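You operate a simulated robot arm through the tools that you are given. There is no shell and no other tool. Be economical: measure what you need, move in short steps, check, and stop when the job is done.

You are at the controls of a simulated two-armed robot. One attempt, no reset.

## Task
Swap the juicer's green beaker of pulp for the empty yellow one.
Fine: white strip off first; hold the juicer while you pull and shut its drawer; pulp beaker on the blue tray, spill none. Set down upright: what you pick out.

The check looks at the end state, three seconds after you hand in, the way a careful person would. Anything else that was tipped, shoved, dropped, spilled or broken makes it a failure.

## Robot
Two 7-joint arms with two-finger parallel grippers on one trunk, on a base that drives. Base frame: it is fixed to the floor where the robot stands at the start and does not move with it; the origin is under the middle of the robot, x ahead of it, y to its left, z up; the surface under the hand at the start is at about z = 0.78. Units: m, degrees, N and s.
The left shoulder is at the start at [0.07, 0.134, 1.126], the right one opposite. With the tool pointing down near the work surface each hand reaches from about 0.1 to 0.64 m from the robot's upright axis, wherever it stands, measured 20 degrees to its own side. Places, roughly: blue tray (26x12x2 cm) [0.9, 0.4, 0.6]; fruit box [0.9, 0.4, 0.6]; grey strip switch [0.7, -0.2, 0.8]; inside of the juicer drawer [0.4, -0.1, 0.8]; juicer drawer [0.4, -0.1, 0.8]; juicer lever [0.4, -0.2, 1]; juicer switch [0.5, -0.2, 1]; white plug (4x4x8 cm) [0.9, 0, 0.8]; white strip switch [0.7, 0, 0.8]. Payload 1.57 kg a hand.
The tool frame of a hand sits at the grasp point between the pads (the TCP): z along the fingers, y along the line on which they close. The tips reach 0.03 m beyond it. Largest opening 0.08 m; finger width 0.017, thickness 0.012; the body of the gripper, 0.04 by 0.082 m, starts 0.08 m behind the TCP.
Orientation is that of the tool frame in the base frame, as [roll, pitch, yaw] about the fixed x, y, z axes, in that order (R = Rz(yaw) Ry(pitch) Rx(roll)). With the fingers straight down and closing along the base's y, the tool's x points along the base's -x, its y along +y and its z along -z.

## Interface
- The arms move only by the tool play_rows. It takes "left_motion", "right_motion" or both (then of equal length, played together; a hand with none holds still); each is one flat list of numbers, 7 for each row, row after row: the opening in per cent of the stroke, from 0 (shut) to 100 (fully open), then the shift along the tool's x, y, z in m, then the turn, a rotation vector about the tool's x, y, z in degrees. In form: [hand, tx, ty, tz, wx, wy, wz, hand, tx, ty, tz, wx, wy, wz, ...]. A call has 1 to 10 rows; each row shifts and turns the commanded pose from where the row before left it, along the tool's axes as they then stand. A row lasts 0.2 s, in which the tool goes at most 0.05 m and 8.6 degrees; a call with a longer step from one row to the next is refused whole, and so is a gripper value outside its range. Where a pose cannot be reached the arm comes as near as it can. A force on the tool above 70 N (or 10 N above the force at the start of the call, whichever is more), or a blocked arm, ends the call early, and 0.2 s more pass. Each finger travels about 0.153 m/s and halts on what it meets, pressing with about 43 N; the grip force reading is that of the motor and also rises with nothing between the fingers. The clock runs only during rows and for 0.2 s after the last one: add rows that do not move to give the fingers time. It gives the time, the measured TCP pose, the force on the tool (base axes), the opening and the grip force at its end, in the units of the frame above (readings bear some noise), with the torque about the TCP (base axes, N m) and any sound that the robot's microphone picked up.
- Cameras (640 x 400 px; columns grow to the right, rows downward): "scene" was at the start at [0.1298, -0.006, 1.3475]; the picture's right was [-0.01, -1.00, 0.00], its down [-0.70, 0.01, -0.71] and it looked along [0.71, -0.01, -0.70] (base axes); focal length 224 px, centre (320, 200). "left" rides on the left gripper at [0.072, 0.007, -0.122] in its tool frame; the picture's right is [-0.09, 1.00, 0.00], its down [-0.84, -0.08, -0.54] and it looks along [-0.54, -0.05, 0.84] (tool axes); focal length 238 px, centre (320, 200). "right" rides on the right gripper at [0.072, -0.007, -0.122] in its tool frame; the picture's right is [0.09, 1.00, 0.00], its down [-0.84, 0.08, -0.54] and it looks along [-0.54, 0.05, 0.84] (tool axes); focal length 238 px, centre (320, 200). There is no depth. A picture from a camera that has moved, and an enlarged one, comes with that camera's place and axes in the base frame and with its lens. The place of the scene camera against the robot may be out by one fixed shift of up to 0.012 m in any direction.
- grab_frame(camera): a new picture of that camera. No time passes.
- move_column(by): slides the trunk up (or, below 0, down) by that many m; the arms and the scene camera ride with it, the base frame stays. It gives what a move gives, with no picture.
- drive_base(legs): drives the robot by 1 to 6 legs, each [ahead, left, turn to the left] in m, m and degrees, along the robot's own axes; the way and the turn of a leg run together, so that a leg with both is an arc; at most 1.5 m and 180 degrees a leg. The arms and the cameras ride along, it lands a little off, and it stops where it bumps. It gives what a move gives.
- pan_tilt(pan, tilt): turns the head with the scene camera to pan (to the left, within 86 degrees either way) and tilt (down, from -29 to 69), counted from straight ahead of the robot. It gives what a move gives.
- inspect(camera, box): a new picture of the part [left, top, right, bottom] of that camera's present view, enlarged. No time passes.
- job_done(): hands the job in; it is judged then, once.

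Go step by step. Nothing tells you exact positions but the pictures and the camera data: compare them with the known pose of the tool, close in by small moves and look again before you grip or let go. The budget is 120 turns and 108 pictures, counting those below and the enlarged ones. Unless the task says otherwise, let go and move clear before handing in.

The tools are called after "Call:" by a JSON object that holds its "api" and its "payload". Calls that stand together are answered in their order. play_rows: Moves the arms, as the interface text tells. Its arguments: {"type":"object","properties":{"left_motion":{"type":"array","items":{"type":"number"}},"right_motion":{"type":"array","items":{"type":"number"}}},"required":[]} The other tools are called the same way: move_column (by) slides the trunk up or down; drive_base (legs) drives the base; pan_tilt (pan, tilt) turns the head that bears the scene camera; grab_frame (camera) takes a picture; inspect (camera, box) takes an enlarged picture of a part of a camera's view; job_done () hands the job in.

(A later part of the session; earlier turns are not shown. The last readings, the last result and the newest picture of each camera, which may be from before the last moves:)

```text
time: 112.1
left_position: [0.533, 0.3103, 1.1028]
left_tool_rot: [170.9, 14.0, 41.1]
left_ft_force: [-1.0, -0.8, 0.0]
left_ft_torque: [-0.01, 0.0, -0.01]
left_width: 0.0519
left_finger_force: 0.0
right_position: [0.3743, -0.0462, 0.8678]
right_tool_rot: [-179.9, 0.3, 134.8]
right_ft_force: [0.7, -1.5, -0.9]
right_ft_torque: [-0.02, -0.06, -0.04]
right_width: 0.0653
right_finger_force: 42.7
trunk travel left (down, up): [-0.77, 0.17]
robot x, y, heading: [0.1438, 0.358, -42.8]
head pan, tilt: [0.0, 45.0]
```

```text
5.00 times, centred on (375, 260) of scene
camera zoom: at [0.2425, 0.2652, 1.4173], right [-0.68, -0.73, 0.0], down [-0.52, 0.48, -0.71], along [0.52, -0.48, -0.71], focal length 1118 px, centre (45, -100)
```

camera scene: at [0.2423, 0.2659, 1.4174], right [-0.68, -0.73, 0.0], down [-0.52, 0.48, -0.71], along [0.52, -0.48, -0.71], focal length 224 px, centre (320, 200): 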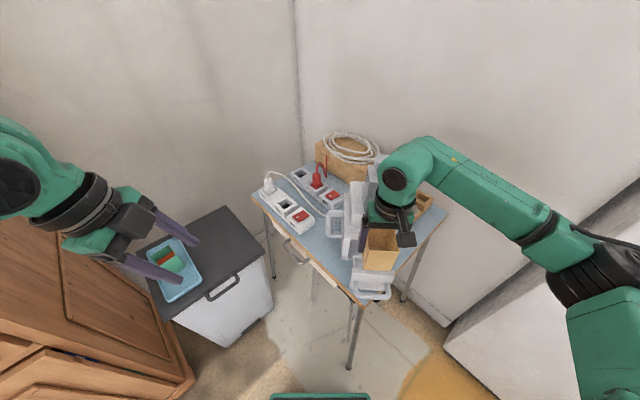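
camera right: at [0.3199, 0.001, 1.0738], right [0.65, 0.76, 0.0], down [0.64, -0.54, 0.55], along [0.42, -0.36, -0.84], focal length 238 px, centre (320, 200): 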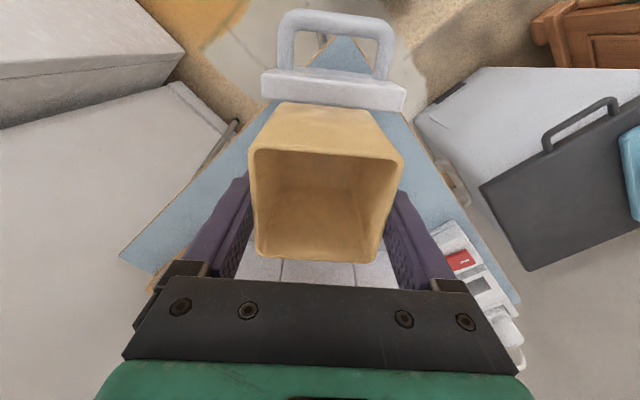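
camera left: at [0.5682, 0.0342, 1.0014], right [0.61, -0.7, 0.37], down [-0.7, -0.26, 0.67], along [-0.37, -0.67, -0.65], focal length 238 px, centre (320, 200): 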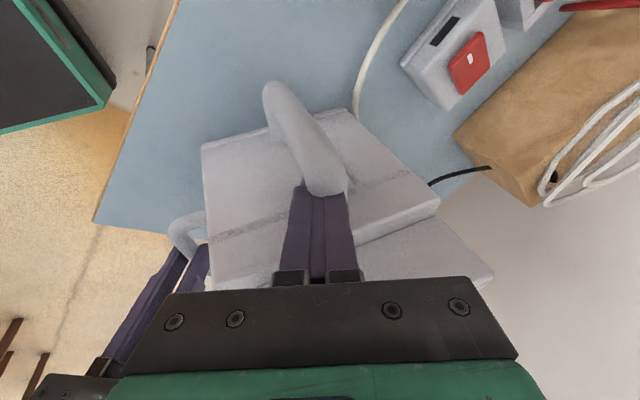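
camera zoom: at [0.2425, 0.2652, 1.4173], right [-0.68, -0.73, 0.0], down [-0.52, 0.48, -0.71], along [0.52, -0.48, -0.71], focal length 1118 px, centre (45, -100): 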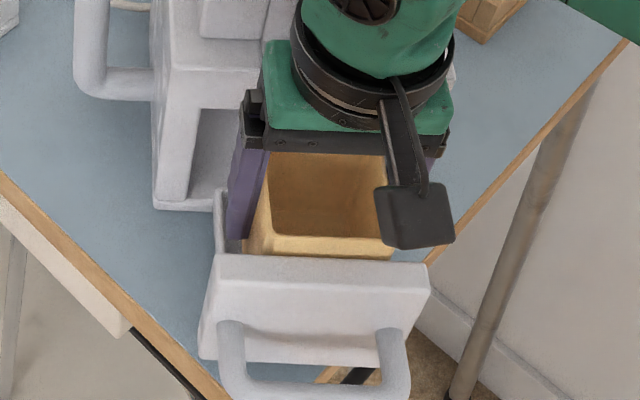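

It goes in without contact. A few fine steps down to the drawer floor.

Call:
{"api": "play_rows", "payload": {"right_motion": [30, 0, 0, 0.003, 0, 0, 0, 30, 0, 0, 0.003, 0, 0, 0, 30, 0, 0, 0.002, 0, 0, 0, 30, 0, 0, 0, 0, 0, 0]}}

```text
time: 113.1
left_position: [0.5308, 0.3136, 1.1049]
left_tool_rot: [170.6, 14.0, 40.9]
left_ft_force: [-0.3, 1.1, 0.3]
left_ft_torque: [-0.01, 0.0, 0.0]
left_width: 0.0521
left_finger_force: 0.0
right_position: [0.3721, -0.0432, 0.8646]
right_tool_rot: [179.9, 0.8, 134.6]
right_ft_force: [-3.6, -4.3, 33.4]
right_ft_torque: [-1.03, 0.27, 0.01]
right_width: 0.0652
right_finger_force: 42.9
trunk travel left (down, up): [-0.77, 0.17]
robot x, y, heading: [0.1487, 0.3596, -42.9]
head pan, tilt: [0.0, 45.0]
```

Contact came about 1 cm earlier than with the green one, which could be the grip height or an edge. I ease off and look before releasing.

Call:
{"api": "play_rows", "payload": {"right_motion": [30, 0, 0, -0.003, 0, 0, 0, 30, 0, 0, -0.001, 0, 0, 0, 30, 0, 0, 0, 0, 0, 0]}}

Call:
{"api": "inspect", "payload": {"camera": "right", "box": [220, 60, 420, 280]}}

Call:
{"api": "inspect", "payload": {"camera": "scene", "box": [350, 230, 400, 280]}}

```text
time: 113.9
left_position: [0.533, 0.3114, 1.1033]
left_tool_rot: [170.8, 13.9, 41.1]
left_ft_force: [0.3, 0.7, 0.7]
left_ft_torque: [-0.02, -0.01, 0.0]
left_width: 0.052
left_finger_force: 0.0
right_position: [0.3723, -0.0444, 0.8648]
right_tool_rot: [-180.0, 0.2, 134.8]
right_ft_force: [-0.9, 0.9, 8.4]
right_ft_torque: [-0.22, 0.09, -0.04]
right_width: 0.0652
right_finger_force: 43.1
trunk travel left (down, up): [-0.77, 0.17]
robot x, y, heading: [0.1455, 0.3589, -42.8]
head pan, tilt: [0.0, 45.0]
```

```text
1.82 times, centred on (320, 170) of right
camera zoom: at [0.3156, 0.0024, 0.9871], right [0.64, 0.77, 0.0], down [0.64, -0.54, 0.55], along [0.42, -0.35, -0.84], focal length 433 px, centre (320, 254)
```

zoom: 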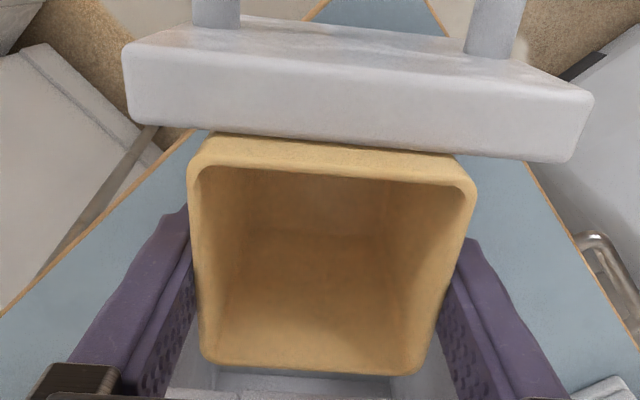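

```text
8.00 times, centred on (375, 255) of scene
camera zoom: at [0.2409, 0.2675, 1.4174], right [-0.68, -0.73, 0.0], down [-0.52, 0.48, -0.71], along [0.52, -0.48, -0.71], focal length 1790 px, centre (-120, -240)
```

zoom: 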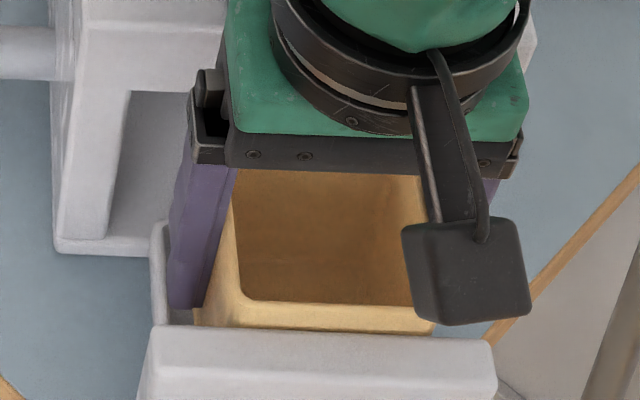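

The beaker looks square and level in the drawer. I release slowly, rise straight up, and check how it sits.

Call:
{"api": "play_rows", "payload": {"right_motion": [82, 0, 0, 0, 0, 0, 0, 88, 0, 0, 0, 0, 0, 0, 94, 0, 0, 0, 0, 0, 0, 94, 0, 0, 0, 0, 0, 0, 94, 0, 0, -0.01, 0, 0, 0, 94, 0, 0, -0.02, 0, 0, 0, 94, 0, 0, -0.03, 0, 0, 0, 100, 0, 0, -0.03, 0, 0, 0, 100, 0, 0, -0.03, 0, 0, 0, 100, 0.02, 0, -0.03, 0, 0, 0]}}

Call:
{"api": "inspect", "payload": {"camera": "right", "box": [240, 80, 400, 220]}}

Call:
{"api": "inspect", "payload": {"camera": "scene", "box": [310, 180, 430, 300]}}

```text
time: 116.1
left_position: [0.532, 0.3106, 1.1039]
left_tool_rot: [170.9, 14.0, 41.0]
left_ft_force: [-0.1, -0.3, -0.3]
left_ft_torque: [-0.01, 0.01, -0.01]
left_width: 0.0517
left_finger_force: 0.0
right_position: [0.3584, -0.0306, 1.0164]
right_tool_rot: [-179.9, 0.4, 134.7]
right_ft_force: [-0.3, 0.3, -0.3]
right_ft_torque: [-0.07, -0.01, -0.05]
right_width: 0.0801
right_finger_force: 0.2
trunk travel left (down, up): [-0.77, 0.17]
robot x, y, heading: [0.1454, 0.3575, -42.9]
head pan, tilt: [0.0, 45.0]
```

```text
2.86 times, centred on (320, 150) of right
camera zoom: at [0.301, 0.0159, 1.1385], right [0.64, 0.77, 0.0], down [0.64, -0.54, 0.55], along [0.42, -0.35, -0.84], focal length 681 px, centre (320, 343)
```

zoom: 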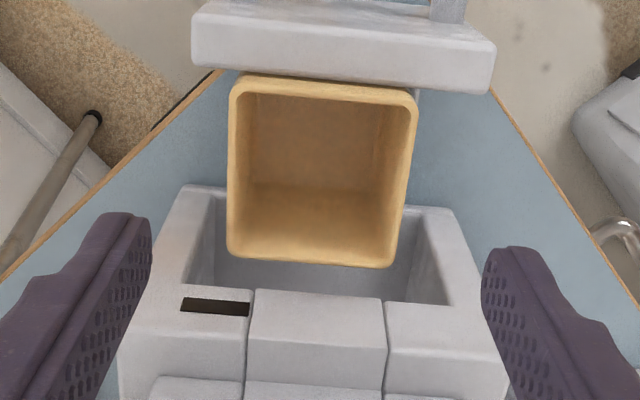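

```text
3.33 times, centred on (370, 240) of scene
camera zoom: at [0.2409, 0.2669, 1.4175], right [-0.68, -0.73, 0.0], down [-0.52, 0.48, -0.71], along [0.52, -0.48, -0.71], focal length 746 px, centre (153, 67)
```

zoom: 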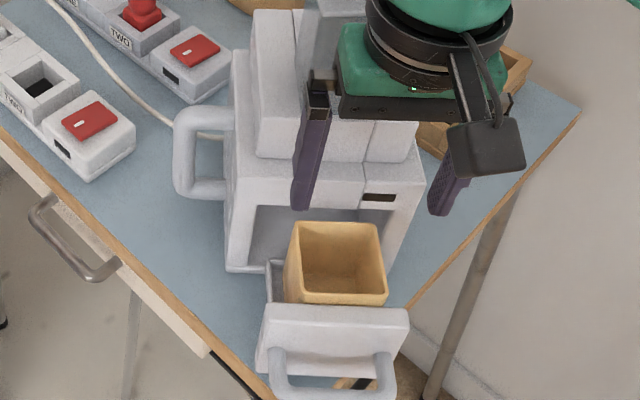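

The beaker stands level in the drawer, but I want to be sure it is fully down. I bring the right hand back to its bar-gripping pose, where I can compare the view with the one of the green beaker.

Call:
{"api": "play_rows", "payload": {"right_motion": [100, 0.023, 0.001, 0, 0, 0, 0, 100, 0.023, 0.001, 0, 0, 0, 0, 100, 0.023, 0.001, 0, 0, 0, 0, 100, 0.023, 0.001, 0, 0, 0, 0, 100, 0.0225, 0.001, 0, 0, 0, 0, 60, 0, 0, 0, 0, 0, 8.5, 40, 0, 0, 0, 0, 0, 8.5, 30, 0, 0, 0, 0, 0, 8.5, 30, 0, 0, 0, 0, 0, 8.5, 30, 0, 0, 0, 0, 0, 8.5]}}

Call:
{"api": "play_rows", "payload": {"right_motion": [30, 0, 0, 0, 0, 0, 8.5, 30, 0, 0, 0, 0, 0, 8.5, 30, 0, 0, 0, 0, 0, 8.5, 30, 0, 0, 0, 0, 0, 8.5, 30, 0, 0, 0, 0, 0, 8.5, 30, 0, 0, 0, 0, 0, 5.2, 30, 0, 0, 0, -8.5, 0, 0, 30, 0, 0, 0, -8.5, 0, 0, 30, 0, 0, 0, -8.5, 0, 0, 30, 0, 0, 0, 0, 0, 0]}}

Call:
{"api": "grab_frame", "payload": {"camera": "right"}}

```text
time: 118.3
left_position: [0.5346, 0.3102, 1.1039]
left_tool_rot: [170.8, 14.0, 41.1]
left_ft_force: [-0.8, -0.2, -0.1]
left_ft_torque: [0.01, -0.01, -0.01]
left_width: 0.0519
left_finger_force: 0.1
right_position: [0.2812, 0.0528, 1.0149]
right_tool_rot: [179.7, 0.2, 92.0]
right_ft_force: [-0.2, 0.0, 0.3]
right_ft_torque: [-0.04, -0.02, 0.0]
right_width: 0.024
right_finger_force: 0.1
trunk travel left (down, up): [-0.77, 0.17]
robot x, y, heading: [0.1489, 0.3603, -42.7]
head pan, tilt: [0.0, 45.0]
```

```text
time: 120.5
left_position: [0.5339, 0.3109, 1.1033]
left_tool_rot: [170.9, 14.0, 41.1]
left_ft_force: [0.3, 0.4, -0.2]
left_ft_torque: [-0.02, 0.03, 0.02]
left_width: 0.0521
left_finger_force: 0.0
right_position: [0.2837, 0.0534, 1.0139]
right_tool_rot: [159.8, 0.0, 44.4]
right_ft_force: [-0.2, 0.9, -0.3]
right_ft_torque: [0.02, 0.03, 0.01]
right_width: 0.0237
right_finger_force: 0.0
right hand out of reach, approached as far as the arm can: row 9
trunk travel left (down, up): [-0.77, 0.17]
robot x, y, heading: [0.1456, 0.3595, -42.6]
head pan, tilt: [0.0, 45.0]
```

```text
12 pictures are left
camera right: at [0.2994, 0.138, 1.1264], right [0.72, -0.6, 0.34], down [-0.68, -0.5, 0.53], along [-0.15, -0.62, -0.77], focal length 238 px, centre (320, 200)
```

right: 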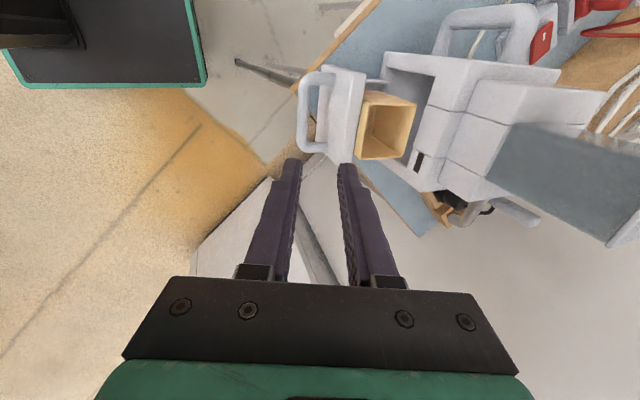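

Comparing views, the yellow beaker has a slightly wider rim and sits level, consistent with standing on the drawer floor. Next I bring the left hand back over the juicer's side handle.

Call:
{"api": "play_rows", "payload": {"left_motion": [65, -0.0285, 0.032, 0.0124, 0, 0, 0, 65, -0.0285, 0.032, 0.0124, 0, 0, 0, 65, -0.0285, 0.032, 0.0124, 0, 0, 0, 65, -0.0285, 0.032, 0.0124, 0, 0, 0, 65, -0.0285, 0.032, 0.0124, 0, 0, 0, 65, -0.0285, 0.032, 0.0124, 0, 0, 0, 65, -0.0285, 0.032, 0.0124, 0, 0, 0, 65, -0.0285, 0.032, 0.0124, 0, 0, 0, 65, 0.0098, -0.0063, 0.0388, 0, 0, 0, 65, 0.0098, -0.0063, 0.0388, 0, 0, 0]}}

Call:
{"api": "grab_frame", "payload": {"camera": "left"}}

```text
time: 122.7
left_position: [0.5338, 0.0505, 1.0199]
left_tool_rot: [170.6, 14.3, 41.0]
left_ft_force: [0.1, 0.0, -0.9]
left_ft_torque: [0.01, -0.02, 0.02]
left_width: 0.0522
left_finger_force: 0.0
left hand out of reach, approached as far as the arm can: row 6, 7, 8, 10
right_position: [0.2839, 0.054, 1.0141]
right_tool_rot: [159.9, -0.1, 44.5]
right_ft_force: [0.3, 0.7, 0.9]
right_ft_torque: [-0.05, 0.02, 0.0]
right_width: 0.0241
right_finger_force: 0.0
trunk travel left (down, up): [-0.77, 0.17]
robot x, y, heading: [0.1469, 0.3609, -43.0]
head pan, tilt: [0.0, 45.0]
```

```text
11 pictures are left
camera left: at [0.6, 0.1246, 1.1201], right [0.61, -0.77, 0.18], down [-0.62, -0.33, 0.71], along [-0.49, -0.54, -0.68], focal length 238 px, centre (320, 200)
```

left: 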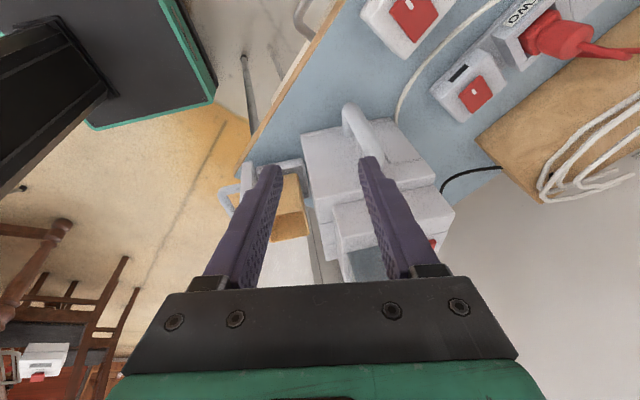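

The left hand is at its reach limit with the trunk this high; I lower the trunk 4 cm as before and continue sideways above the handle.

Call:
{"api": "move_column", "payload": {"by": -0.04}}

Call:
{"api": "play_rows", "payload": {"left_motion": [65, -0.0146, 0.0168, 0.0103, 0, 0, 0, 65, -0.0146, 0.0168, 0.0103, 0, 0, 0, 65, -0.0146, 0.0168, 0.0103, 0, 0, 0, 65, -0.0146, 0.0168, 0.0103, 0, 0, 0, 65, 0, 0, 0, 0, 0, 0]}}

```text
time: 123.5
left_position: [0.5339, 0.0513, 0.9801]
left_tool_rot: [170.8, 14.0, 41.0]
left_ft_force: [-0.2, 0.0, 0.4]
left_ft_torque: [0.01, 0.02, 0.04]
left_width: 0.0518
left_finger_force: 0.0
right_position: [0.2826, 0.053, 0.9743]
right_tool_rot: [159.8, 0.0, 44.5]
right_ft_force: [0.4, 0.8, 0.7]
right_ft_torque: [0.0, 0.01, 0.02]
right_width: 0.024
right_finger_force: 0.0
trunk travel left (down, up): [-0.73, 0.21]
robot x, y, heading: [0.147, 0.3604, -43.0]
head pan, tilt: [0.0, 45.0]
```

```text
time: 124.7
left_position: [0.5344, 0.0513, 0.9789]
left_tool_rot: [170.8, 14.1, 41.2]
left_ft_force: [0.2, 0.2, 0.4]
left_ft_torque: [0.01, 0.02, 0.01]
left_width: 0.0521
left_finger_force: 0.1
left hand out of reach, approached as far as the arm can: row 1, 2, 3, 4
right_position: [0.283, 0.0535, 0.9744]
right_tool_rot: [160.0, 0.0, 44.6]
right_ft_force: [-0.1, -0.4, -0.1]
right_ft_torque: [-0.01, 0.01, 0.02]
right_width: 0.024
right_finger_force: 0.1
trunk travel left (down, up): [-0.73, 0.21]
robot x, y, heading: [0.1488, 0.3551, -43.1]
head pan, tilt: [0.0, 45.0]
```

The wrist is at a joint limit in this lean. I undo the lean, use the forward tilt as on the first approach, and move over.

Call:
{"api": "play_rows", "payload": {"left_motion": [65, 0, 0, 0, 0, 5, 0, 65, 0, 0, 0, 0, 5, 0, 65, 0, 0, 0, 0, 4, 0, 65, 0, 0, 0, -5, 0, 0, 65, 0, 0, 0, -5, 0, 0, 65, -0.0138, 0.0143, 0.001, 0, 0, 0, 65, -0.0138, 0.0143, 0.001, 0, 0, 0, 65, -0.0138, 0.0143, 0.001, 0, 0, 0, 65, -0.0138, 0.0143, 0.001, 0, 0, 0, 65, -0.0138, 0.0143, 0.001, 0, 0, 0]}}

```text
time: 126.9
left_position: [0.5463, 0.0632, 1.003]
left_tool_rot: [161.0, 0.4, 43.3]
left_ft_force: [0.3, 0.1, -0.5]
left_ft_torque: [0.03, 0.02, 0.01]
left_width: 0.0521
left_finger_force: 0.0
left hand out of reach, approached as far as the arm can: row 1, 2, 3, 7, 8, 9, 10
right_position: [0.282, 0.0537, 0.9739]
right_tool_rot: [159.9, -0.1, 44.5]
right_ft_force: [0.1, 0.5, -0.3]
right_ft_torque: [0.0, -0.04, 0.0]
right_width: 0.0242
right_finger_force: 0.0
trunk travel left (down, up): [-0.73, 0.21]
robot x, y, heading: [0.1473, 0.3604, -43.2]
head pan, tilt: [0.0, 45.0]
```

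The left arm's elbow is in a different fold than before. I reset it: turn the wrist back to neutral, reach out, and turn again as in the first approach.

Call:
{"api": "play_rows", "payload": {"left_motion": [65, 0, 0, -0.02, 4, 0, -7, 65, 0, 0, -0.02, 4, 0, -7, 65, 0, 0, -0.02, 4, 0, -7, 65, 0, 0, -0.02, 4, 0, -7, 65, 0, 0, -0.02, 3, 0, -7, 65, 0, 0, -0.01, 0, 0, -8.5, 65, 0, 0, 0, 0, 0, -8.5, 65, 0, 0, 0, 0, 0, -8.5, 65, 0, 0, 0, 0, 0, -8.5, 65, 0, 0, 0, 0, 0, -8.5]}}

Call:
{"api": "play_rows", "payload": {"left_motion": [65, 0, 0, 0, 0, 0, -8.5, 65, 0, 0, 0, 0, 0, -5, 65, 0, 0, 0, 0, 0, 0]}}

```text
time: 129.1
left_position: [0.5394, 0.0965, 1.1059]
left_tool_rot: [-174.6, 2.4, 120.4]
left_ft_force: [-0.6, 0.7, 0.4]
left_ft_torque: [-0.01, 0.01, -0.01]
left_width: 0.0522
left_finger_force: 0.0
left hand out of reach, approached as far as the arm can: row 2, 4, 5
right_position: [0.2835, 0.0537, 0.9753]
right_tool_rot: [159.9, 0.1, 44.6]
right_ft_force: [0.1, 0.7, -0.2]
right_ft_torque: [-0.02, 0.0, 0.0]
right_width: 0.0239
right_finger_force: 0.1
trunk travel left (down, up): [-0.73, 0.21]
robot x, y, heading: [0.1513, 0.362, -42.9]
head pan, tilt: [0.0, 45.0]
```

```text
time: 129.9
left_position: [0.5382, 0.0962, 1.1058]
left_tool_rot: [-174.1, 1.1, 133.8]
left_ft_force: [0.3, -0.4, -0.3]
left_ft_torque: [-0.01, 0.01, 0.02]
left_width: 0.0517
left_finger_force: 0.1
right_position: [0.2824, 0.0529, 0.9733]
right_tool_rot: [159.9, 0.0, 44.5]
right_ft_force: [0.1, 0.7, 0.0]
right_ft_torque: [0.01, 0.02, -0.01]
right_width: 0.0237
right_finger_force: 0.1
trunk travel left (down, up): [-0.73, 0.21]
robot x, y, heading: [0.1475, 0.3622, -42.8]
head pan, tilt: [0.0, 45.0]
```

Call:
{"api": "play_rows", "payload": {"left_motion": [65, -0.0245, -0.009, -0.0035, -3, 0, 0, 65, -0.0245, -0.009, -0.0035, -3, 0, 0, 65, -0.0245, -0.009, -0.0035, 0, 0, 0, 65, -0.0245, -0.009, -0.0035, 0, 0, 0, 65, 0, 0, 0, 0, 0, 8.5, 65, 0, 0, 0, 0, 0, 8.5, 65, 0, 0, 0, 0, 0, 8.5, 65, 0, 0, 0, 0, 0, 8.5, 65, 0, 0, 0, 0, 0, 8.5, 65, 0, 0, 0, 0, 0, 8.5]}}

Call:
{"api": "play_rows", "payload": {"left_motion": [65, 0, 0, 0, 0, 0, 8.5, 65, 0, 0, 0, 0, 0, 8.5, 65, 0, 0, 0, 0, 0, 8.5, 65, 0, 0, 0, 0, 0, 8.5, 65, 0, 0, 0, 0, 0, 2, 65, 0, 0, 0, -4.5, 0, 0, 65, 0, 0, 0, -4.5, 0, 0]}}

```text
time: 132.1
left_position: [0.573, 0.1085, 1.0941]
left_tool_rot: [179.0, 0.4, 82.6]
left_ft_force: [0.4, -0.5, 0.1]
left_ft_torque: [0.02, 0.02, 0.0]
left_width: 0.0521
left_finger_force: 0.0
left hand out of reach, approached as far as the arm can: row 1, 2, 3, 4
right_position: [0.2827, 0.0543, 0.9736]
right_tool_rot: [159.9, 0.0, 44.6]
right_ft_force: [-0.1, 1.1, -0.8]
right_ft_torque: [0.0, 0.01, -0.02]
right_width: 0.024
right_finger_force: 0.0
trunk travel left (down, up): [-0.73, 0.21]
robot x, y, heading: [0.1467, 0.3594, -42.9]
head pan, tilt: [0.0, 45.0]
```

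```text
time: 133.7
left_position: [0.5722, 0.1081, 1.0931]
left_tool_rot: [169.9, -0.2, 46.7]
left_ft_force: [-0.6, 0.4, -0.7]
left_ft_torque: [-0.01, 0.03, 0.0]
left_width: 0.0519
left_finger_force: 0.0
right_position: [0.2827, 0.0543, 0.9755]
right_tool_rot: [159.8, 0.0, 44.5]
right_ft_force: [-0.3, -0.4, -0.5]
right_ft_torque: [0.02, 0.04, -0.01]
right_width: 0.0241
right_finger_force: 0.1
trunk travel left (down, up): [-0.73, 0.21]
robot x, y, heading: [0.1465, 0.3615, -42.8]
head pan, tilt: [0.0, 45.0]
```

The left arm still reaches less far than at first; I look at how it is folded.

Call:
{"api": "grab_frame", "payload": {"camera": "scene"}}

```text
10 pictures are left
camera scene: at [0.2414, 0.2665, 1.3775], right [-0.68, -0.73, 0.0], down [-0.52, 0.48, -0.71], along [0.52, -0.48, -0.71], focal length 224 px, centre (320, 200)
```

scene: 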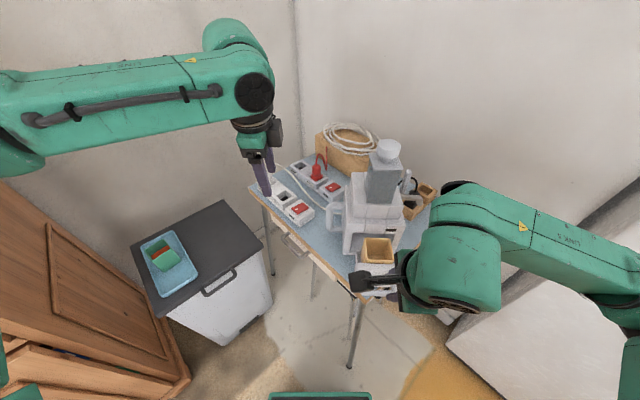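

The left elbow is flared out sideways. I turn the wrist neutral and stretch the arm far forward-left over the empty end of the table, so the elbow falls back in, then come back.

Call:
{"api": "play_rows", "payload": {"left_motion": [65, 0, 0, 0, 1, 0, -8.5, 65, 0, 0, 0, 1, 0, -8.5, 65, 0, 0, 0, 1, 0, -8.5, 65, 0, 0, 0, 1, 0, -8.5, 65, 0, 0, 0, 1, 0, -8.5, 65, 0, 0, 0, 1, 0, -8.5, 65, 0, 0, 0, 1, 0, -8.5, 65, 0, 0, 0, 1, 0, -8.5, 65, 0, 0, 0, 1, 0, -8.5, 65, 0, 0, 0, 1, 0, -8.5]}}

Call:
{"api": "play_rows", "payload": {"left_motion": [65, -0.022, 0.0204, 0.004, 0, 0, 0, 65, -0.022, 0.0204, 0.004, 0, 0, 0, 65, -0.022, 0.0204, 0.004, 0, 0, 0, 65, -0.022, 0.0204, 0.004, 0, 0, 0, 65, -0.022, 0.0204, 0.004, 0, 0, 0, 65, -0.022, 0.01, 0.004, 0, 0, 0, 65, -0.022, 0.01, 0.004, 0, 0, 0]}}

```text
time: 135.9
left_position: [0.5731, 0.1088, 1.0928]
left_tool_rot: [-174.6, 3.7, 131.9]
left_ft_force: [0.1, 0.2, -0.3]
left_ft_torque: [0.01, -0.02, 0.01]
left_width: 0.0519
left_finger_force: 0.0
right_position: [0.283, 0.0532, 0.9736]
right_tool_rot: [160.0, 0.0, 44.4]
right_ft_force: [-0.4, -0.3, -0.7]
right_ft_torque: [-0.02, -0.01, 0.0]
right_width: 0.024
right_finger_force: 0.1
trunk travel left (down, up): [-0.73, 0.21]
robot x, y, heading: [0.1461, 0.3624, -42.9]
head pan, tilt: [0.0, 45.0]
```

```text
time: 137.5
left_position: [0.7287, 0.1347, 1.0574]
left_tool_rot: [-174.4, 4.0, 131.6]
left_ft_force: [-0.4, -0.7, 0.7]
left_ft_torque: [-0.03, -0.01, -0.01]
left_width: 0.0521
left_finger_force: 0.1
left hand out of reach, approached as far as the arm can: row 3, 4, 5, 6, 7
right_position: [0.2823, 0.0526, 0.9732]
right_tool_rot: [159.8, 0.1, 44.4]
right_ft_force: [0.0, 0.9, 0.4]
right_ft_torque: [0.02, 0.03, 0.02]
right_width: 0.0238
right_finger_force: 0.0
trunk travel left (down, up): [-0.73, 0.21]
robot x, y, heading: [0.1489, 0.363, -42.9]
head pan, tilt: [0.0, 45.0]
```

Call:
{"api": "play_rows", "payload": {"left_motion": [65, -0.0025, -0.031, -0.002, -2.5, 0, 0, 65, -0.0025, -0.031, -0.002, -2.5, 0, 0, 65, -0.0025, -0.031, -0.002, 0, 0, 0, 65, -0.0025, -0.031, -0.002, 0, 0, 0, 65, -0.0025, -0.031, -0.002, 0, 0, 0, 65, -0.0025, -0.031, -0.002, 0, 0, 0]}}

```text
time: 138.9
left_position: [0.5782, 0.0938, 1.0646]
left_tool_rot: [-179.3, 3.9, 131.6]
left_ft_force: [-0.8, 0.0, 0.1]
left_ft_torque: [0.02, -0.04, -0.01]
left_width: 0.0519
left_finger_force: 0.1
left hand out of reach, approached as far as the arm can: row 1, 2, 3, 4, 5, 6
right_position: [0.2824, 0.0534, 0.9746]
right_tool_rot: [159.8, 0.0, 44.6]
right_ft_force: [-0.1, 0.1, 0.0]
right_ft_torque: [-0.01, 0.02, 0.02]
right_width: 0.024
right_finger_force: 0.1
trunk travel left (down, up): [-0.73, 0.21]
robot x, y, heading: [0.1484, 0.3601, -42.7]
head pan, tilt: [0.0, 45.0]
```

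The left arm can't cross further to the right in this fold, so I turn the robot 22° clockwise instead; then the handle lies more to its left. First I shift the left hand left so it swings clear of the juicer.

Call:
{"api": "play_rows", "payload": {"left_motion": [65, 0, 0.025, -0.005, 0, 0, 0, 65, 0, 0.025, -0.005, 0, 0, 0, 65, 0, 0.025, -0.005, 0, 0, 0, 65, 0, 0.025, -0.005, 0, 0, 0]}}

Call:
{"api": "drive_base", "payload": {"legs": [[0, 0, -22]]}}

```text
time: 139.9
left_position: [0.6521, 0.1613, 1.0815]
left_tool_rot: [-179.4, 3.7, 131.5]
left_ft_force: [-0.6, 0.3, 0.6]
left_ft_torque: [0.03, -0.03, 0.03]
left_width: 0.0518
left_finger_force: 0.0
right_position: [0.2827, 0.0555, 0.9752]
right_tool_rot: [159.9, 0.0, 44.5]
right_ft_force: [0.1, 1.1, -0.7]
right_ft_torque: [0.0, 0.03, -0.01]
right_width: 0.0241
right_finger_force: 0.2
trunk travel left (down, up): [-0.73, 0.21]
robot x, y, heading: [0.1503, 0.3579, -42.8]
head pan, tilt: [0.0, 45.0]
```

```text
time: 141.5
left_position: [0.5435, -0.012, 1.0812]
left_tool_rot: [-179.4, 3.8, 110.1]
left_ft_force: [0.8, -0.4, 0.2]
left_ft_torque: [0.04, 0.02, 0.01]
left_width: 0.052
left_finger_force: 0.1
right_position: [0.1604, 0.0253, 0.974]
right_tool_rot: [159.9, 0.1, 22.9]
right_ft_force: [0.0, 0.5, 0.2]
right_ft_torque: [0.0, -0.02, 0.0]
right_width: 0.024
right_finger_force: 0.1
trunk travel left (down, up): [-0.73, 0.21]
robot x, y, heading: [0.1474, 0.3617, -64.5]
head pan, tilt: [0.0, 45.0]
```

Call:
{"api": "play_rows", "payload": {"left_motion": [65, 0, 0, 0, 0, 0, 8.5, 65, 0, 0, 0, 0, 0, 8.5, 65, 0, 0, 0, 0, 0, 8.5, 65, 0, 0, 0, 0, 0, 8.5, 65, 0, 0, 0, 0, 0, 8.5, 65, 0, 0, 0, 0, 0, 8.5, 65, 0, 0, 0, 0, 0, 8.5, 65, 0, 0, 0, 0, 0, 6, 65, 0, 0, 0, 0, -7, 0, 65, 0, 0, 0, -5, -7, 0]}}

```text
time: 143.7
left_position: [0.5438, -0.0094, 1.0825]
left_tool_rot: [171.6, 16.2, 43.3]
left_ft_force: [-0.8, 0.3, -0.4]
left_ft_torque: [-0.05, -0.03, 0.01]
left_width: 0.0521
left_finger_force: 0.2
right_position: [0.1616, 0.0258, 0.9747]
right_tool_rot: [159.9, 0.1, 22.9]
right_ft_force: [0.0, 0.0, -0.2]
right_ft_torque: [-0.01, 0.03, -0.02]
right_width: 0.024
right_finger_force: 0.1
trunk travel left (down, up): [-0.73, 0.21]
robot x, y, heading: [0.1472, 0.3595, -64.2]
head pan, tilt: [0.0, 45.0]
```

All reachable now. I descend to just above the handle and check alignment.

Call:
{"api": "play_rows", "payload": {"left_motion": [65, 0.0009, 0.0001, 0.0266, 0, 0, 0, 65, 0.0009, 0.0001, 0.0266, 0, 0, 0, 65, 0.0009, 0.0001, 0.0266, 0, 0, 0, 65, 0.0009, 0.0001, 0.0266, 0, 0, 0, 65, 0.0009, 0.0001, 0.0266, 0, 0, 0]}}

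Call:
{"api": "grab_frame", "payload": {"camera": "left"}}

```text
time: 144.9
left_position: [0.5337, -0.0492, 0.9543]
left_tool_rot: [171.7, 16.0, 43.5]
left_ft_force: [0.5, 0.0, -0.1]
left_ft_torque: [0.01, 0.02, -0.05]
left_width: 0.052
left_finger_force: 0.1
right_position: [0.1608, 0.0246, 0.9748]
right_tool_rot: [159.9, 0.0, 22.8]
right_ft_force: [-0.2, 0.3, -0.2]
right_ft_torque: [-0.01, 0.02, -0.01]
right_width: 0.0239
right_finger_force: 0.0
trunk travel left (down, up): [-0.73, 0.21]
robot x, y, heading: [0.1455, 0.3613, -64.2]
head pan, tilt: [0.0, 45.0]
```

```text
9 pictures are left
camera left: at [0.6011, 0.0273, 1.0512], right [0.64, -0.75, 0.16], down [-0.59, -0.34, 0.74], along [-0.5, -0.57, -0.66], focal length 238 px, centre (320, 200)
```

left: 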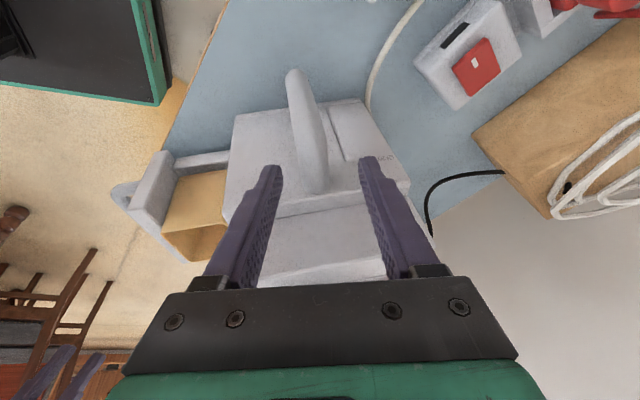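

Alignment matches the first successful grip, and the beaker is seen standing within the drawer. I descend and close on the bar.

Call:
{"api": "play_rows", "payload": {"left_motion": [65, 0.0036, -0.002, 0.0109, 0, 0, 0, 65, 0.0036, -0.002, 0.0109, 0, 0, 0, 65, 0.0036, -0.002, 0.0109, 0, 0, 0, 65, 0.0036, -0.002, 0.0109, 0, 0, 0, 65, 0.0036, -0.002, 0.0109, 0, 0, 0, 40, 0, 0, 0, 0, 0, 0, 15, 0, 0, 0, 0, 0, 0, 0, 0, 0, 0, 0, 0, 0, 0, 0, 0, 0, 0, 0, 0]}}

```text
time: 146.9
left_position: [0.534, -0.0434, 0.8963]
left_tool_rot: [171.5, 16.1, 43.3]
left_ft_force: [1.4, 0.3, 7.0]
left_ft_torque: [0.52, 1.44, 0.01]
left_width: 0.0256
left_finger_force: 37.2
right_position: [0.1598, 0.0262, 0.9744]
right_tool_rot: [159.9, 0.0, 23.0]
right_ft_force: [0.2, -0.8, -0.3]
right_ft_torque: [-0.01, 0.0, 0.0]
right_width: 0.0242
right_finger_force: 0.1
trunk travel left (down, up): [-0.73, 0.21]
robot x, y, heading: [0.1488, 0.3609, -64.2]
head pan, tilt: [0.0, 45.0]
```

The handle is held (26 mm, 37 N). Now the right hand goes to the pre-grasp in front of the drawer bar.

Call:
{"api": "play_rows", "payload": {"right_motion": [28, 0, 0, 0, -3, 0, -7.2, 28, 0, 0, 0, -3, 0, -7.2, 28, 0, 0, 0, 0, 0, -7.1, 28, 0.0255, 0.0101, 0.0191, 0, 0, 0, 28, 0.0255, 0.0101, 0.0191, 0, 0, 0, 28, 0.0255, 0.0101, 0.0191, 0, 0, 0, 28, 0.0255, 0.0101, 0.0191, 0, 0, 0, 28, 0, 0, 0, 0, 0, 0]}}

Call:
{"api": "grab_frame", "payload": {"camera": "right"}}

```text
time: 148.7
left_position: [0.5327, -0.0452, 0.8974]
left_tool_rot: [171.4, 16.0, 43.4]
left_ft_force: [0.3, 0.1, 10.2]
left_ft_torque: [0.76, 1.35, -0.04]
left_width: 0.0256
left_finger_force: 37.4
right_position: [0.2781, 0.0235, 0.9122]
right_tool_rot: [158.8, 3.8, 32.8]
right_ft_force: [0.4, 0.4, -0.5]
right_ft_torque: [-0.03, 0.0, 0.02]
right_width: 0.0224
right_finger_force: 0.1
right hand out of reach, approached as far as the arm can: row 1, 2
trunk travel left (down, up): [-0.73, 0.21]
robot x, y, heading: [0.152, 0.3612, -64.4]
head pan, tilt: [0.0, 45.0]
```

```text
8 pictures are left
camera right: at [0.3162, 0.1085, 1.0185], right [0.6, -0.72, 0.35], down [-0.74, -0.33, 0.59], along [-0.31, -0.61, -0.73], focal length 238 px, centre (320, 200)
```

right: 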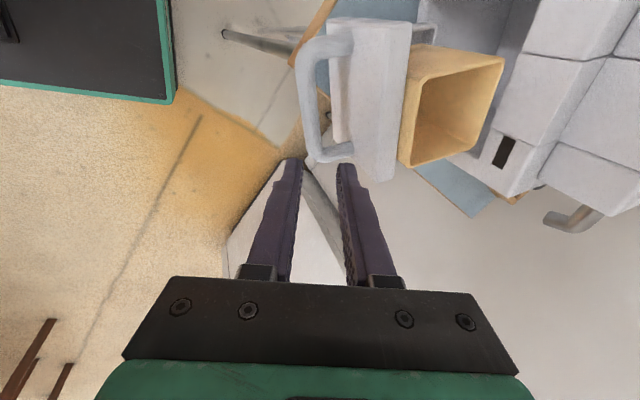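

The right hand's turn was not completed near the body. From here there is more room; I finish the turn and line up again.

Call:
{"api": "play_rows", "payload": {"right_motion": [28, 0, 0, -0.02, -2.5, 0, -6, 28, 0, 0, 0, -2.5, 0, -5.7, 28, 0.0137, -0.0063, 0, 0, 0, 0, 28, 0.0137, -0.0063, 0, 0, 0, 0, 28, 0, 0, 0, 0, 0, 0]}}

Call:
{"api": "grab_frame", "payload": {"camera": "right"}}

```text
time: 149.9
left_position: [0.5326, -0.0442, 0.8968]
left_tool_rot: [171.5, 15.9, 43.3]
left_ft_force: [1.3, -2.2, 10.3]
left_ft_torque: [0.76, 1.37, -0.05]
left_width: 0.026
left_finger_force: 36.7
right_position: [0.2858, 0.0568, 0.9219]
right_tool_rot: [154.8, 8.6, 43.6]
right_ft_force: [-0.4, -1.0, 0.3]
right_ft_torque: [0.02, 0.03, -0.02]
right_width: 0.0223
right_finger_force: 0.1
trunk travel left (down, up): [-0.73, 0.21]
robot x, y, heading: [0.1484, 0.3594, -64.9]
head pan, tilt: [0.0, 45.0]
```

```text
7 pictures are left
camera right: at [0.3083, 0.1588, 1.0174], right [0.73, -0.55, 0.4], down [-0.65, -0.4, 0.64], along [-0.19, -0.73, -0.65], focal length 238 px, centre (320, 200)
```

right: 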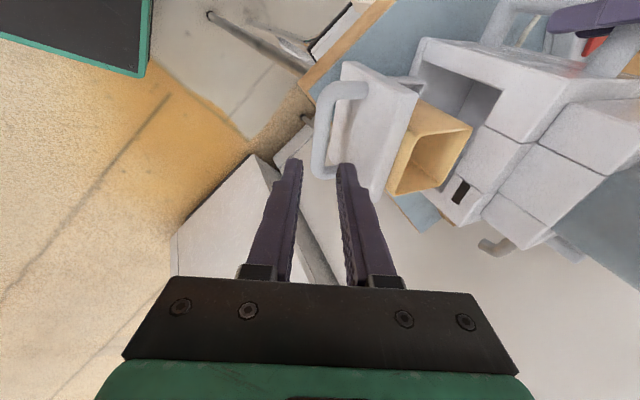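

The bar is straight ahead of the fingers, 7–8 cm along the tool axis. I advance 6 cm and close on it.

Call:
{"api": "play_rows", "payload": {"right_motion": [28, 0.001, 0.0002, 0.0124, 0, 0, 0, 28, 0.001, 0.0002, 0.0124, 0, 0, 0, 28, 0.001, 0.0002, 0.0124, 0, 0, 0, 28, 0.001, 0.0002, 0.0124, 0, 0, 0, 28, 0.001, 0.0002, 0.0124, 0, 0, 0, 15, 0, 0, 0, 0, 0, 0, 0, 0, 0, 0, 0, 0, 0, 0, 0, 0, 0, 0, 0, 0]}}

```text
time: 151.7
left_position: [0.5323, -0.0438, 0.8969]
left_tool_rot: [171.6, 15.9, 43.3]
left_ft_force: [2.0, -1.2, 11.7]
left_ft_torque: [0.97, 1.44, 0.07]
left_width: 0.0257
left_finger_force: 36.7
right_position: [0.3027, 0.0339, 0.8672]
right_tool_rot: [154.9, 8.4, 43.6]
right_ft_force: [-0.6, -1.1, -0.4]
right_ft_torque: [0.32, -0.24, -0.29]
right_width: 0.0132
right_finger_force: 30.8
trunk travel left (down, up): [-0.73, 0.21]
robot x, y, heading: [0.1468, 0.3599, -64.3]
head pan, tilt: [0.0, 45.0]
```

The bar is held. I push the drawer in gently, the first 2 cm, watching the force as the beaker's rim enters the housing.

Call:
{"api": "play_rows", "payload": {"right_motion": [0, 0.0001, 0.0045, 0.0021, 0, 0, 0, 0, 0.0001, 0.0045, 0.0021, 0, 0, 0, 0, 0.0001, 0.0045, 0.0021, 0, 0, 0, 0, 0.0001, 0.0045, 0.0021, 0, 0, 0]}}

Call:
{"api": "inspect", "payload": {"camera": "right", "box": [280, 50, 520, 230]}}

```text
time: 152.7
left_position: [0.533, -0.0439, 0.8982]
left_tool_rot: [171.4, 15.9, 43.5]
left_ft_force: [14.0, -2.0, 7.1]
left_ft_torque: [0.28, 1.44, 0.04]
left_width: 0.0254
left_finger_force: 36.9
right_position: [0.3146, 0.0219, 0.8648]
right_tool_rot: [155.2, 8.6, 43.6]
right_ft_force: [-19.0, 9.2, 0.6]
right_ft_torque: [0.74, -0.08, -0.09]
right_width: 0.0133
right_finger_force: 30.1
trunk travel left (down, up): [-0.73, 0.21]
robot x, y, heading: [0.1471, 0.3594, -64.4]
head pan, tilt: [0.0, 45.0]
```

```text
2.22 times, centred on (400, 140) of right
camera zoom: at [0.3375, 0.1237, 0.9608], right [0.73, -0.55, 0.4], down [-0.65, -0.4, 0.64], along [-0.19, -0.73, -0.65], focal length 530 px, centre (142, 333)
```

zoom: 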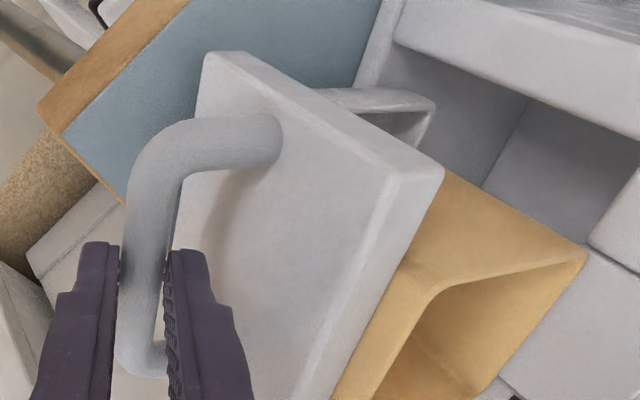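

The push meets resistance (about 20 N): the rim touches the housing beam, so the beaker is about 1 cm too high, probably standing on the tray's rear edge. I pull the drawer back out 3 cm, then will re-seat the beaker slightly further forward.

Call:
{"api": "play_rows", "payload": {"right_motion": [0, -0.0001, -0.0055, -0.0026, 0, 0, 0, 0, -0.0001, -0.0055, -0.0026, 0, 0, 0, 0, -0.0001, -0.0055, -0.0026, 0, 0, 0, 0, -0.0001, -0.0055, -0.0026, 0, 0, 0, 0, -0.0001, -0.0055, -0.0026, 0, 0, 0]}}

Call:
{"api": "play_rows", "payload": {"right_motion": [30, 0, 0, 0, 0, 0, 0, 30, 0, 0, 0, 0, 0, 0, 30, 0, 0, -0.015, 0, 0, 0, 30, 0, 0, -0.02, 0, 0, 0, 30, 0, 0, -0.03, 0, 0, 0, 60, 0, 0.01, -0.03, 0, 0, 0, 100, 0, 0.01, -0.03, 5, 0, 0, 100, 0, 0.01, -0.03, 8, 0, 0, 100, 0, 0, -0.03, 8, 0, 0]}}

```text
time: 153.9
left_position: [0.5317, -0.0445, 0.8977]
left_tool_rot: [171.7, 16.0, 43.1]
left_ft_force: [-5.4, 5.5, 15.2]
left_ft_torque: [0.86, 0.85, -0.11]
left_width: 0.025
left_finger_force: 36.3
right_position: [0.2973, 0.0417, 0.8655]
right_tool_rot: [154.6, 8.4, 43.5]
right_ft_force: [10.0, -11.5, 5.1]
right_ft_torque: [-0.77, 0.15, -0.82]
right_width: 0.0136
right_finger_force: 30.0
trunk travel left (down, up): [-0.73, 0.21]
robot x, y, heading: [0.148, 0.3607, -64.4]
head pan, tilt: [0.0, 45.0]
```

```text
time: 155.9
left_position: [0.5313, -0.0454, 0.8968]
left_tool_rot: [171.6, 15.9, 43.4]
left_ft_force: [-3.2, -2.5, 6.3]
left_ft_torque: [0.61, 1.46, 0.1]
left_width: 0.0254
left_finger_force: 36.4
right_position: [0.2866, 0.0914, 1.0454]
right_tool_rot: [176.0, 8.3, 43.7]
right_ft_force: [-0.1, 1.1, 0.2]
right_ft_torque: [0.0, 0.01, 0.0]
right_width: 0.08
right_finger_force: 0.1
trunk travel left (down, up): [-0.73, 0.21]
robot x, y, heading: [0.1449, 0.3565, -64.2]
head pan, tilt: [0.0, 45.0]
```

The drawer reached its stop at full opening (fine). Now I turn the right hand back to take the beaker again.

Call:
{"api": "play_rows", "payload": {"right_motion": [100, 0, 0, 0, 4, 4, 0, 100, 0, 0, 0, 0, 4, 0, 100, 0, 0, 0, 0, 0, -8.5, 100, 0, 0, 0, 0, 0, -8.5, 100, 0, 0, 0, 0, 0, -8.5, 100, 0, 0, 0, 0, 0, -8.5, 100, 0, 0, 0, 0, 0, -8.5, 100, 0, 0, 0, 0, 0, -8.5, 100, 0, 0, 0, 0, 0, -8.5, 100, 0, 0, 0, 0, 0, -8.5]}}

Call:
{"api": "play_rows", "payload": {"right_motion": [100, 0, 0, 0, 0, 0, -8.5, 100, 0, 0, 0, 0, 0, -8.5, 100, 0, 0, 0, 0, 0, -6, 100, 0, 0, 0, 0, 0, 0]}}

```text
time: 158.1
left_position: [0.5314, -0.0452, 0.8961]
left_tool_rot: [171.6, 15.9, 43.3]
left_ft_force: [-3.4, -1.2, 4.0]
left_ft_torque: [0.93, 1.05, 0.01]
left_width: 0.0253
left_finger_force: 36.7
right_position: [0.286, 0.0896, 1.0453]
right_tool_rot: [-179.5, 0.3, 111.9]
right_ft_force: [0.1, 0.2, -0.4]
right_ft_torque: [-0.03, 0.03, 0.01]
right_width: 0.0804
right_finger_force: 0.1
trunk travel left (down, up): [-0.73, 0.21]
robot x, y, heading: [0.1464, 0.3626, -64.4]
head pan, tilt: [0.0, 45.0]
```

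```text
time: 159.1
left_position: [0.5331, -0.0448, 0.8967]
left_tool_rot: [171.6, 16.0, 43.3]
left_ft_force: [-3.4, -0.7, 3.6]
left_ft_torque: [0.83, 1.16, 0.01]
left_width: 0.0254
left_finger_force: 36.9
right_position: [0.2844, 0.0905, 1.0451]
right_tool_rot: [-179.7, 0.1, 134.8]
right_ft_force: [0.4, -0.8, 1.0]
right_ft_torque: [0.0, -0.03, 0.03]
right_width: 0.08
right_finger_force: 0.0
trunk travel left (down, up): [-0.73, 0.21]
robot x, y, heading: [0.1499, 0.3601, -64.6]
head pan, tilt: [0.0, 45.0]
```

Call:
{"api": "play_rows", "payload": {"right_motion": [100, -0.0292, -0.0064, 0, 0, 0, 0, 100, -0.0292, -0.0064, 0, 0, 0, 0, 100, -0.0292, -0.0064, 0, 0, 0, 0, 100, -0.0292, -0.0064, 0, 0, 0, 0, 100, -0.0292, -0.0064, 0, 0, 0, 0, 100, 0, 0, 0.035, 0, 0, 0, 100, 0, 0, 0.035, 0, 0, 0, 100, 0, 0, 0.035, 0, 0, 0, 100, 0, 0, 0, 0, 0, 0]}}

Call:
{"api": "inspect", "payload": {"camera": "right", "box": [200, 50, 440, 250]}}

```text
time: 161.1
left_position: [0.5322, -0.0445, 0.8974]
left_tool_rot: [171.7, 16.0, 43.4]
left_ft_force: [-3.9, -0.2, 2.1]
left_ft_torque: [0.8, 1.19, 0.03]
left_width: 0.0251
left_finger_force: 36.4
right_position: [0.3649, -0.0372, 0.9393]
right_tool_rot: [-179.5, 0.0, 134.7]
right_ft_force: [0.5, 0.3, -0.4]
right_ft_torque: [0.01, -0.02, 0.02]
right_width: 0.0801
right_finger_force: 0.0
trunk travel left (down, up): [-0.73, 0.21]
robot x, y, heading: [0.1495, 0.3621, -64.1]
head pan, tilt: [0.0, 45.0]
```

```text
2.00 times, centred on (320, 150) of right
camera zoom: at [0.3094, 0.0107, 1.0611], right [0.64, 0.77, -0.01], down [0.65, -0.54, 0.54], along [0.41, -0.35, -0.84], focal length 477 px, centre (320, 300)
```

zoom: 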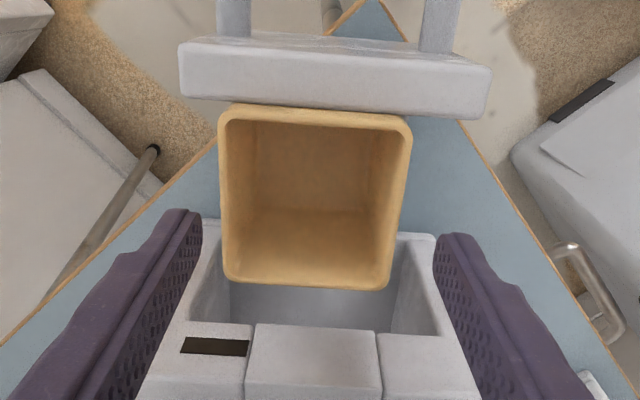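

The view shows the rear rim right at the beam line, so the beaker must come down a little. I grip it again, centred.

Call:
{"api": "play_rows", "payload": {"right_motion": [100, 0.003, -0.002, 0.01, 0, 0, 0, 100, 0, 0, 0.016, 0, 0, 0, 100, 0, 0, 0.016, 0, 0, 0, 100, 0, 0, 0.016, 0, 0, 0, 100, 0, 0, 0.014, 0, 0, 0, 90, 0, 0, 0, 0, 0, 0, 80, 0, 0, 0, 0, 0, 0, 50, 0, 0, 0, 0, 0, 0, 30, 0, 0, 0, 0, 0, 0, 30, 0, 0, 0, 0, 0, 0]}}

```text
time: 163.3
left_position: [0.533, -0.0447, 0.8973]
left_tool_rot: [171.6, 16.0, 43.3]
left_ft_force: [-3.8, 0.4, 2.4]
left_ft_torque: [0.88, 1.2, 0.01]
left_width: 0.0252
left_finger_force: 36.7
right_position: [0.3614, -0.036, 0.8676]
right_tool_rot: [-179.7, 0.1, 134.8]
right_ft_force: [0.9, -1.6, -0.3]
right_ft_torque: [-0.07, -0.03, 0.05]
right_width: 0.0652
right_finger_force: 43.4
trunk travel left (down, up): [-0.73, 0.21]
robot x, y, heading: [0.1481, 0.3609, -64.3]
head pan, tilt: [0.0, 45.0]
```

The grip shows it stands about 1 cm higher than the green one did; the first placing was some 6 mm too far back relative to the drawer. I lift it a little and set it down again at the green one's place.

Call:
{"api": "play_rows", "payload": {"right_motion": [30, 0, 0, -0.008, 0, 0, 0, 30, 0, 0, -0.008, 0, 0, 0, 30, 0.001, 0.0025, 0, 0, 0, 0, 30, 0, 0, 0.006, 0, 0, 0, 30, 0, 0, 0.005, 0, 0, 0, 30, 0, 0, 0.004, 0, 0, 0, 30, 0, 0, 0.003, 0, 0, 0, 30, 0, 0, 0, 0, 0, 0]}}

```text
time: 165.1
left_position: [0.532, -0.0443, 0.8972]
left_tool_rot: [171.5, 16.0, 43.1]
left_ft_force: [-6.9, 0.8, 4.7]
left_ft_torque: [0.62, 0.92, -0.09]
left_width: 0.0251
left_finger_force: 37.1
right_position: [0.3617, -0.0328, 0.8667]
right_tool_rot: [-179.7, 0.3, 134.8]
right_ft_force: [6.5, -4.6, 7.1]
right_ft_torque: [0.09, -0.33, 0.07]
right_width: 0.0654
right_finger_force: 43.1
trunk travel left (down, up): [-0.73, 0.21]
robot x, y, heading: [0.148, 0.3629, -64.3]
head pan, tilt: [0.0, 45.0]
```

It now touches the front panel lightly. I back off 2 mm and go on lowering in fine steps.

Call:
{"api": "play_rows", "payload": {"right_motion": [30, -0.0025, 0, -0.002, 0, 0, 0, 30, 0, 0, 0.003, 0, 0, 0, 30, 0, 0, 0.003, 0, 0, 0, 30, 0, 0, 0.003, 0, 0, 0, 30, 0, 0, 0, 0, 0, 0]}}

```text
time: 166.3
left_position: [0.53, -0.0421, 0.8998]
left_tool_rot: [171.3, 16.0, 43.1]
left_ft_force: [-12.8, 4.9, 9.5]
left_ft_torque: [0.51, 0.71, -0.13]
left_width: 0.0237
left_finger_force: 35.9
right_position: [0.361, -0.0324, 0.8637]
right_tool_rot: [-179.7, 0.6, 134.6]
right_ft_force: [3.3, -5.3, 23.6]
right_ft_torque: [0.56, -0.08, -0.1]
right_width: 0.0651
right_finger_force: 43.0
trunk travel left (down, up): [-0.73, 0.21]
robot x, y, heading: [0.1477, 0.3579, -64.5]
head pan, tilt: [0.0, 45.0]
```

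Contact is now at the front edge, while the first time it was at the rear: the pocket is tight. I aim in between (4 mm further back).

Call:
{"api": "play_rows", "payload": {"right_motion": [30, 0, 0, -0.008, 0, 0, 0, 30, -0.0045, -0.0005, 0, 0, 0, 0, 30, 0, 0, 0.004, 0, 0, 0, 30, 0, 0, 0.004, 0, 0, 0, 30, 0, 0, 0.004, 0, 0, 0, 30, 0, 0, 0.003, 0, 0, 0, 30, 0, 0, 0, 0, 0, 0]}}

```text
time: 167.9
left_position: [0.5291, -0.0401, 0.9011]
left_tool_rot: [171.2, 16.0, 43.0]
left_ft_force: [-15.5, 7.3, 11.4]
left_ft_torque: [0.95, 0.59, -0.12]
left_width: 0.0231
left_finger_force: 36.1
right_position: [0.3643, -0.0362, 0.8575]
right_tool_rot: [-179.6, 0.7, 134.7]
right_ft_force: [4.2, -6.3, 30.7]
right_ft_torque: [0.72, 0.16, -0.04]
right_width: 0.0651
right_finger_force: 43.4
trunk travel left (down, up): [-0.73, 0.21]
robot x, y, heading: [0.1453, 0.3608, -64.5]
head pan, tilt: [0.0, 45.0]
```

Lower by 6 mm now and nearly down, still rubbing at the front. One more millimetre back and down.

Call:
{"api": "play_rows", "payload": {"right_motion": [30, -0.002, 0, -0.004, 0, 0, 0, 30, 0, 0, 0, 0, 0, 0, 30, 0, 0, 0.003, 0, 0, 0, 30, 0, 0, 0.002, 0, 0, 0, 30, 0, 0, 0, 0, 0, 0]}}

```text
time: 169.1
left_position: [0.529, -0.0407, 0.9002]
left_tool_rot: [171.2, 15.9, 43.1]
left_ft_force: [-17.2, -1.4, 1.9]
left_ft_torque: [0.04, 1.25, 0.12]
left_width: 0.023
left_finger_force: 35.6
right_position: [0.3644, -0.0357, 0.8572]
right_tool_rot: [-179.7, 0.6, 134.8]
right_ft_force: [7.4, 6.8, 29.7]
right_ft_torque: [0.94, 0.21, 0.25]
right_width: 0.0653
right_finger_force: 43.1
trunk travel left (down, up): [-0.73, 0.21]
robot x, y, heading: [0.1484, 0.3576, -64.3]
head pan, tilt: [0.0, 45.0]
```

The beaker now sits 1 cm lower than before, about where the green one was. I ease the pressure, release and look.

Call:
{"api": "play_rows", "payload": {"right_motion": [30, 0, 0, -0.003, 0, 0, 0, 30, 0, 0, 0, 0, 0, 0, 82, 0, 0, 0, 0, 0, 0, 90, 0, 0, 0, 0, 0, 0, 95, 0, 0, 0, 0, 0, 0, 95, 0, 0, -0.01, 0, 0, 0, 95, 0, 0, -0.02, 0, 0, 0, 95, 0, 0, -0.03, 0, 0, 0, 100, 0, 0, -0.03, 0, 0, 0, 100, 0, 0, 0, 0, 0, 0]}}

Call:
{"api": "inspect", "payload": {"camera": "right", "box": [200, 50, 440, 250]}}

```text
time: 171.3
left_position: [0.5345, -0.0443, 0.897]
left_tool_rot: [171.4, 16.1, 43.2]
left_ft_force: [6.1, 1.3, 8.2]
left_ft_torque: [0.57, 0.89, -0.09]
left_width: 0.0245
left_finger_force: 36.6
right_position: [0.3686, -0.0382, 0.9447]
right_tool_rot: [-179.5, 0.1, 134.8]
right_ft_force: [-0.5, 0.4, 0.1]
right_ft_torque: [-0.02, -0.01, -0.02]
right_width: 0.0801
right_finger_force: 0.1
trunk travel left (down, up): [-0.73, 0.21]
robot x, y, heading: [0.1467, 0.3614, -64.5]
head pan, tilt: [0.0, 45.0]
```

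```text
2.00 times, centred on (320, 150) of right
camera zoom: at [0.3139, 0.009, 1.0668], right [0.64, 0.77, -0.01], down [0.65, -0.54, 0.54], along [0.41, -0.35, -0.84], focal length 477 px, centre (320, 300)
```

zoom: 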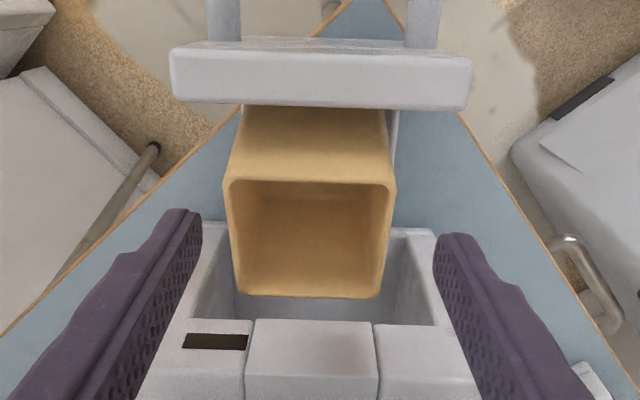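

The beaker now leans backwards: its front bottom edge is caught on a ledge behind the panel (first time it was the rear edge, so the pocket is tight). I take it up again to level it.

Call:
{"api": "play_rows", "payload": {"right_motion": [100, -0.008, -0.003, 0.01, 0, 0, 0, 100, 0, 0, 0.016, 0, 0, 0, 100, 0, 0, 0.016, 0, 0, 0, 100, 0, 0, 0.016, 0, 0, 0, 100, 0, 0, 0.016, 0, 0, 0, 90, 0, 0, 0, 0, 0, 0, 80, 0, 0, 0, 0, 0, 0, 50, 0, 0, 0, 0, 0, 0, 30, 0, 0, 0, 0, 0, 0, 30, 0, 0, 0, 0, 0, 0]}}

```text
time: 173.5
left_position: [0.5332, -0.045, 0.8962]
left_tool_rot: [171.5, 16.0, 43.3]
left_ft_force: [7.5, -0.3, 13.9]
left_ft_torque: [0.63, 0.98, 0.0]
left_width: 0.0243
left_finger_force: 36.5
right_position: [0.3738, -0.0456, 0.8708]
right_tool_rot: [-179.5, 0.1, 134.8]
right_ft_force: [-1.0, -0.1, 0.0]
right_ft_torque: [0.01, -0.01, 0.02]
right_width: 0.0654
right_finger_force: 43.1
trunk travel left (down, up): [-0.73, 0.21]
robot x, y, heading: [0.1513, 0.3579, -64.5]
head pan, tilt: [0.0, 45.0]
```

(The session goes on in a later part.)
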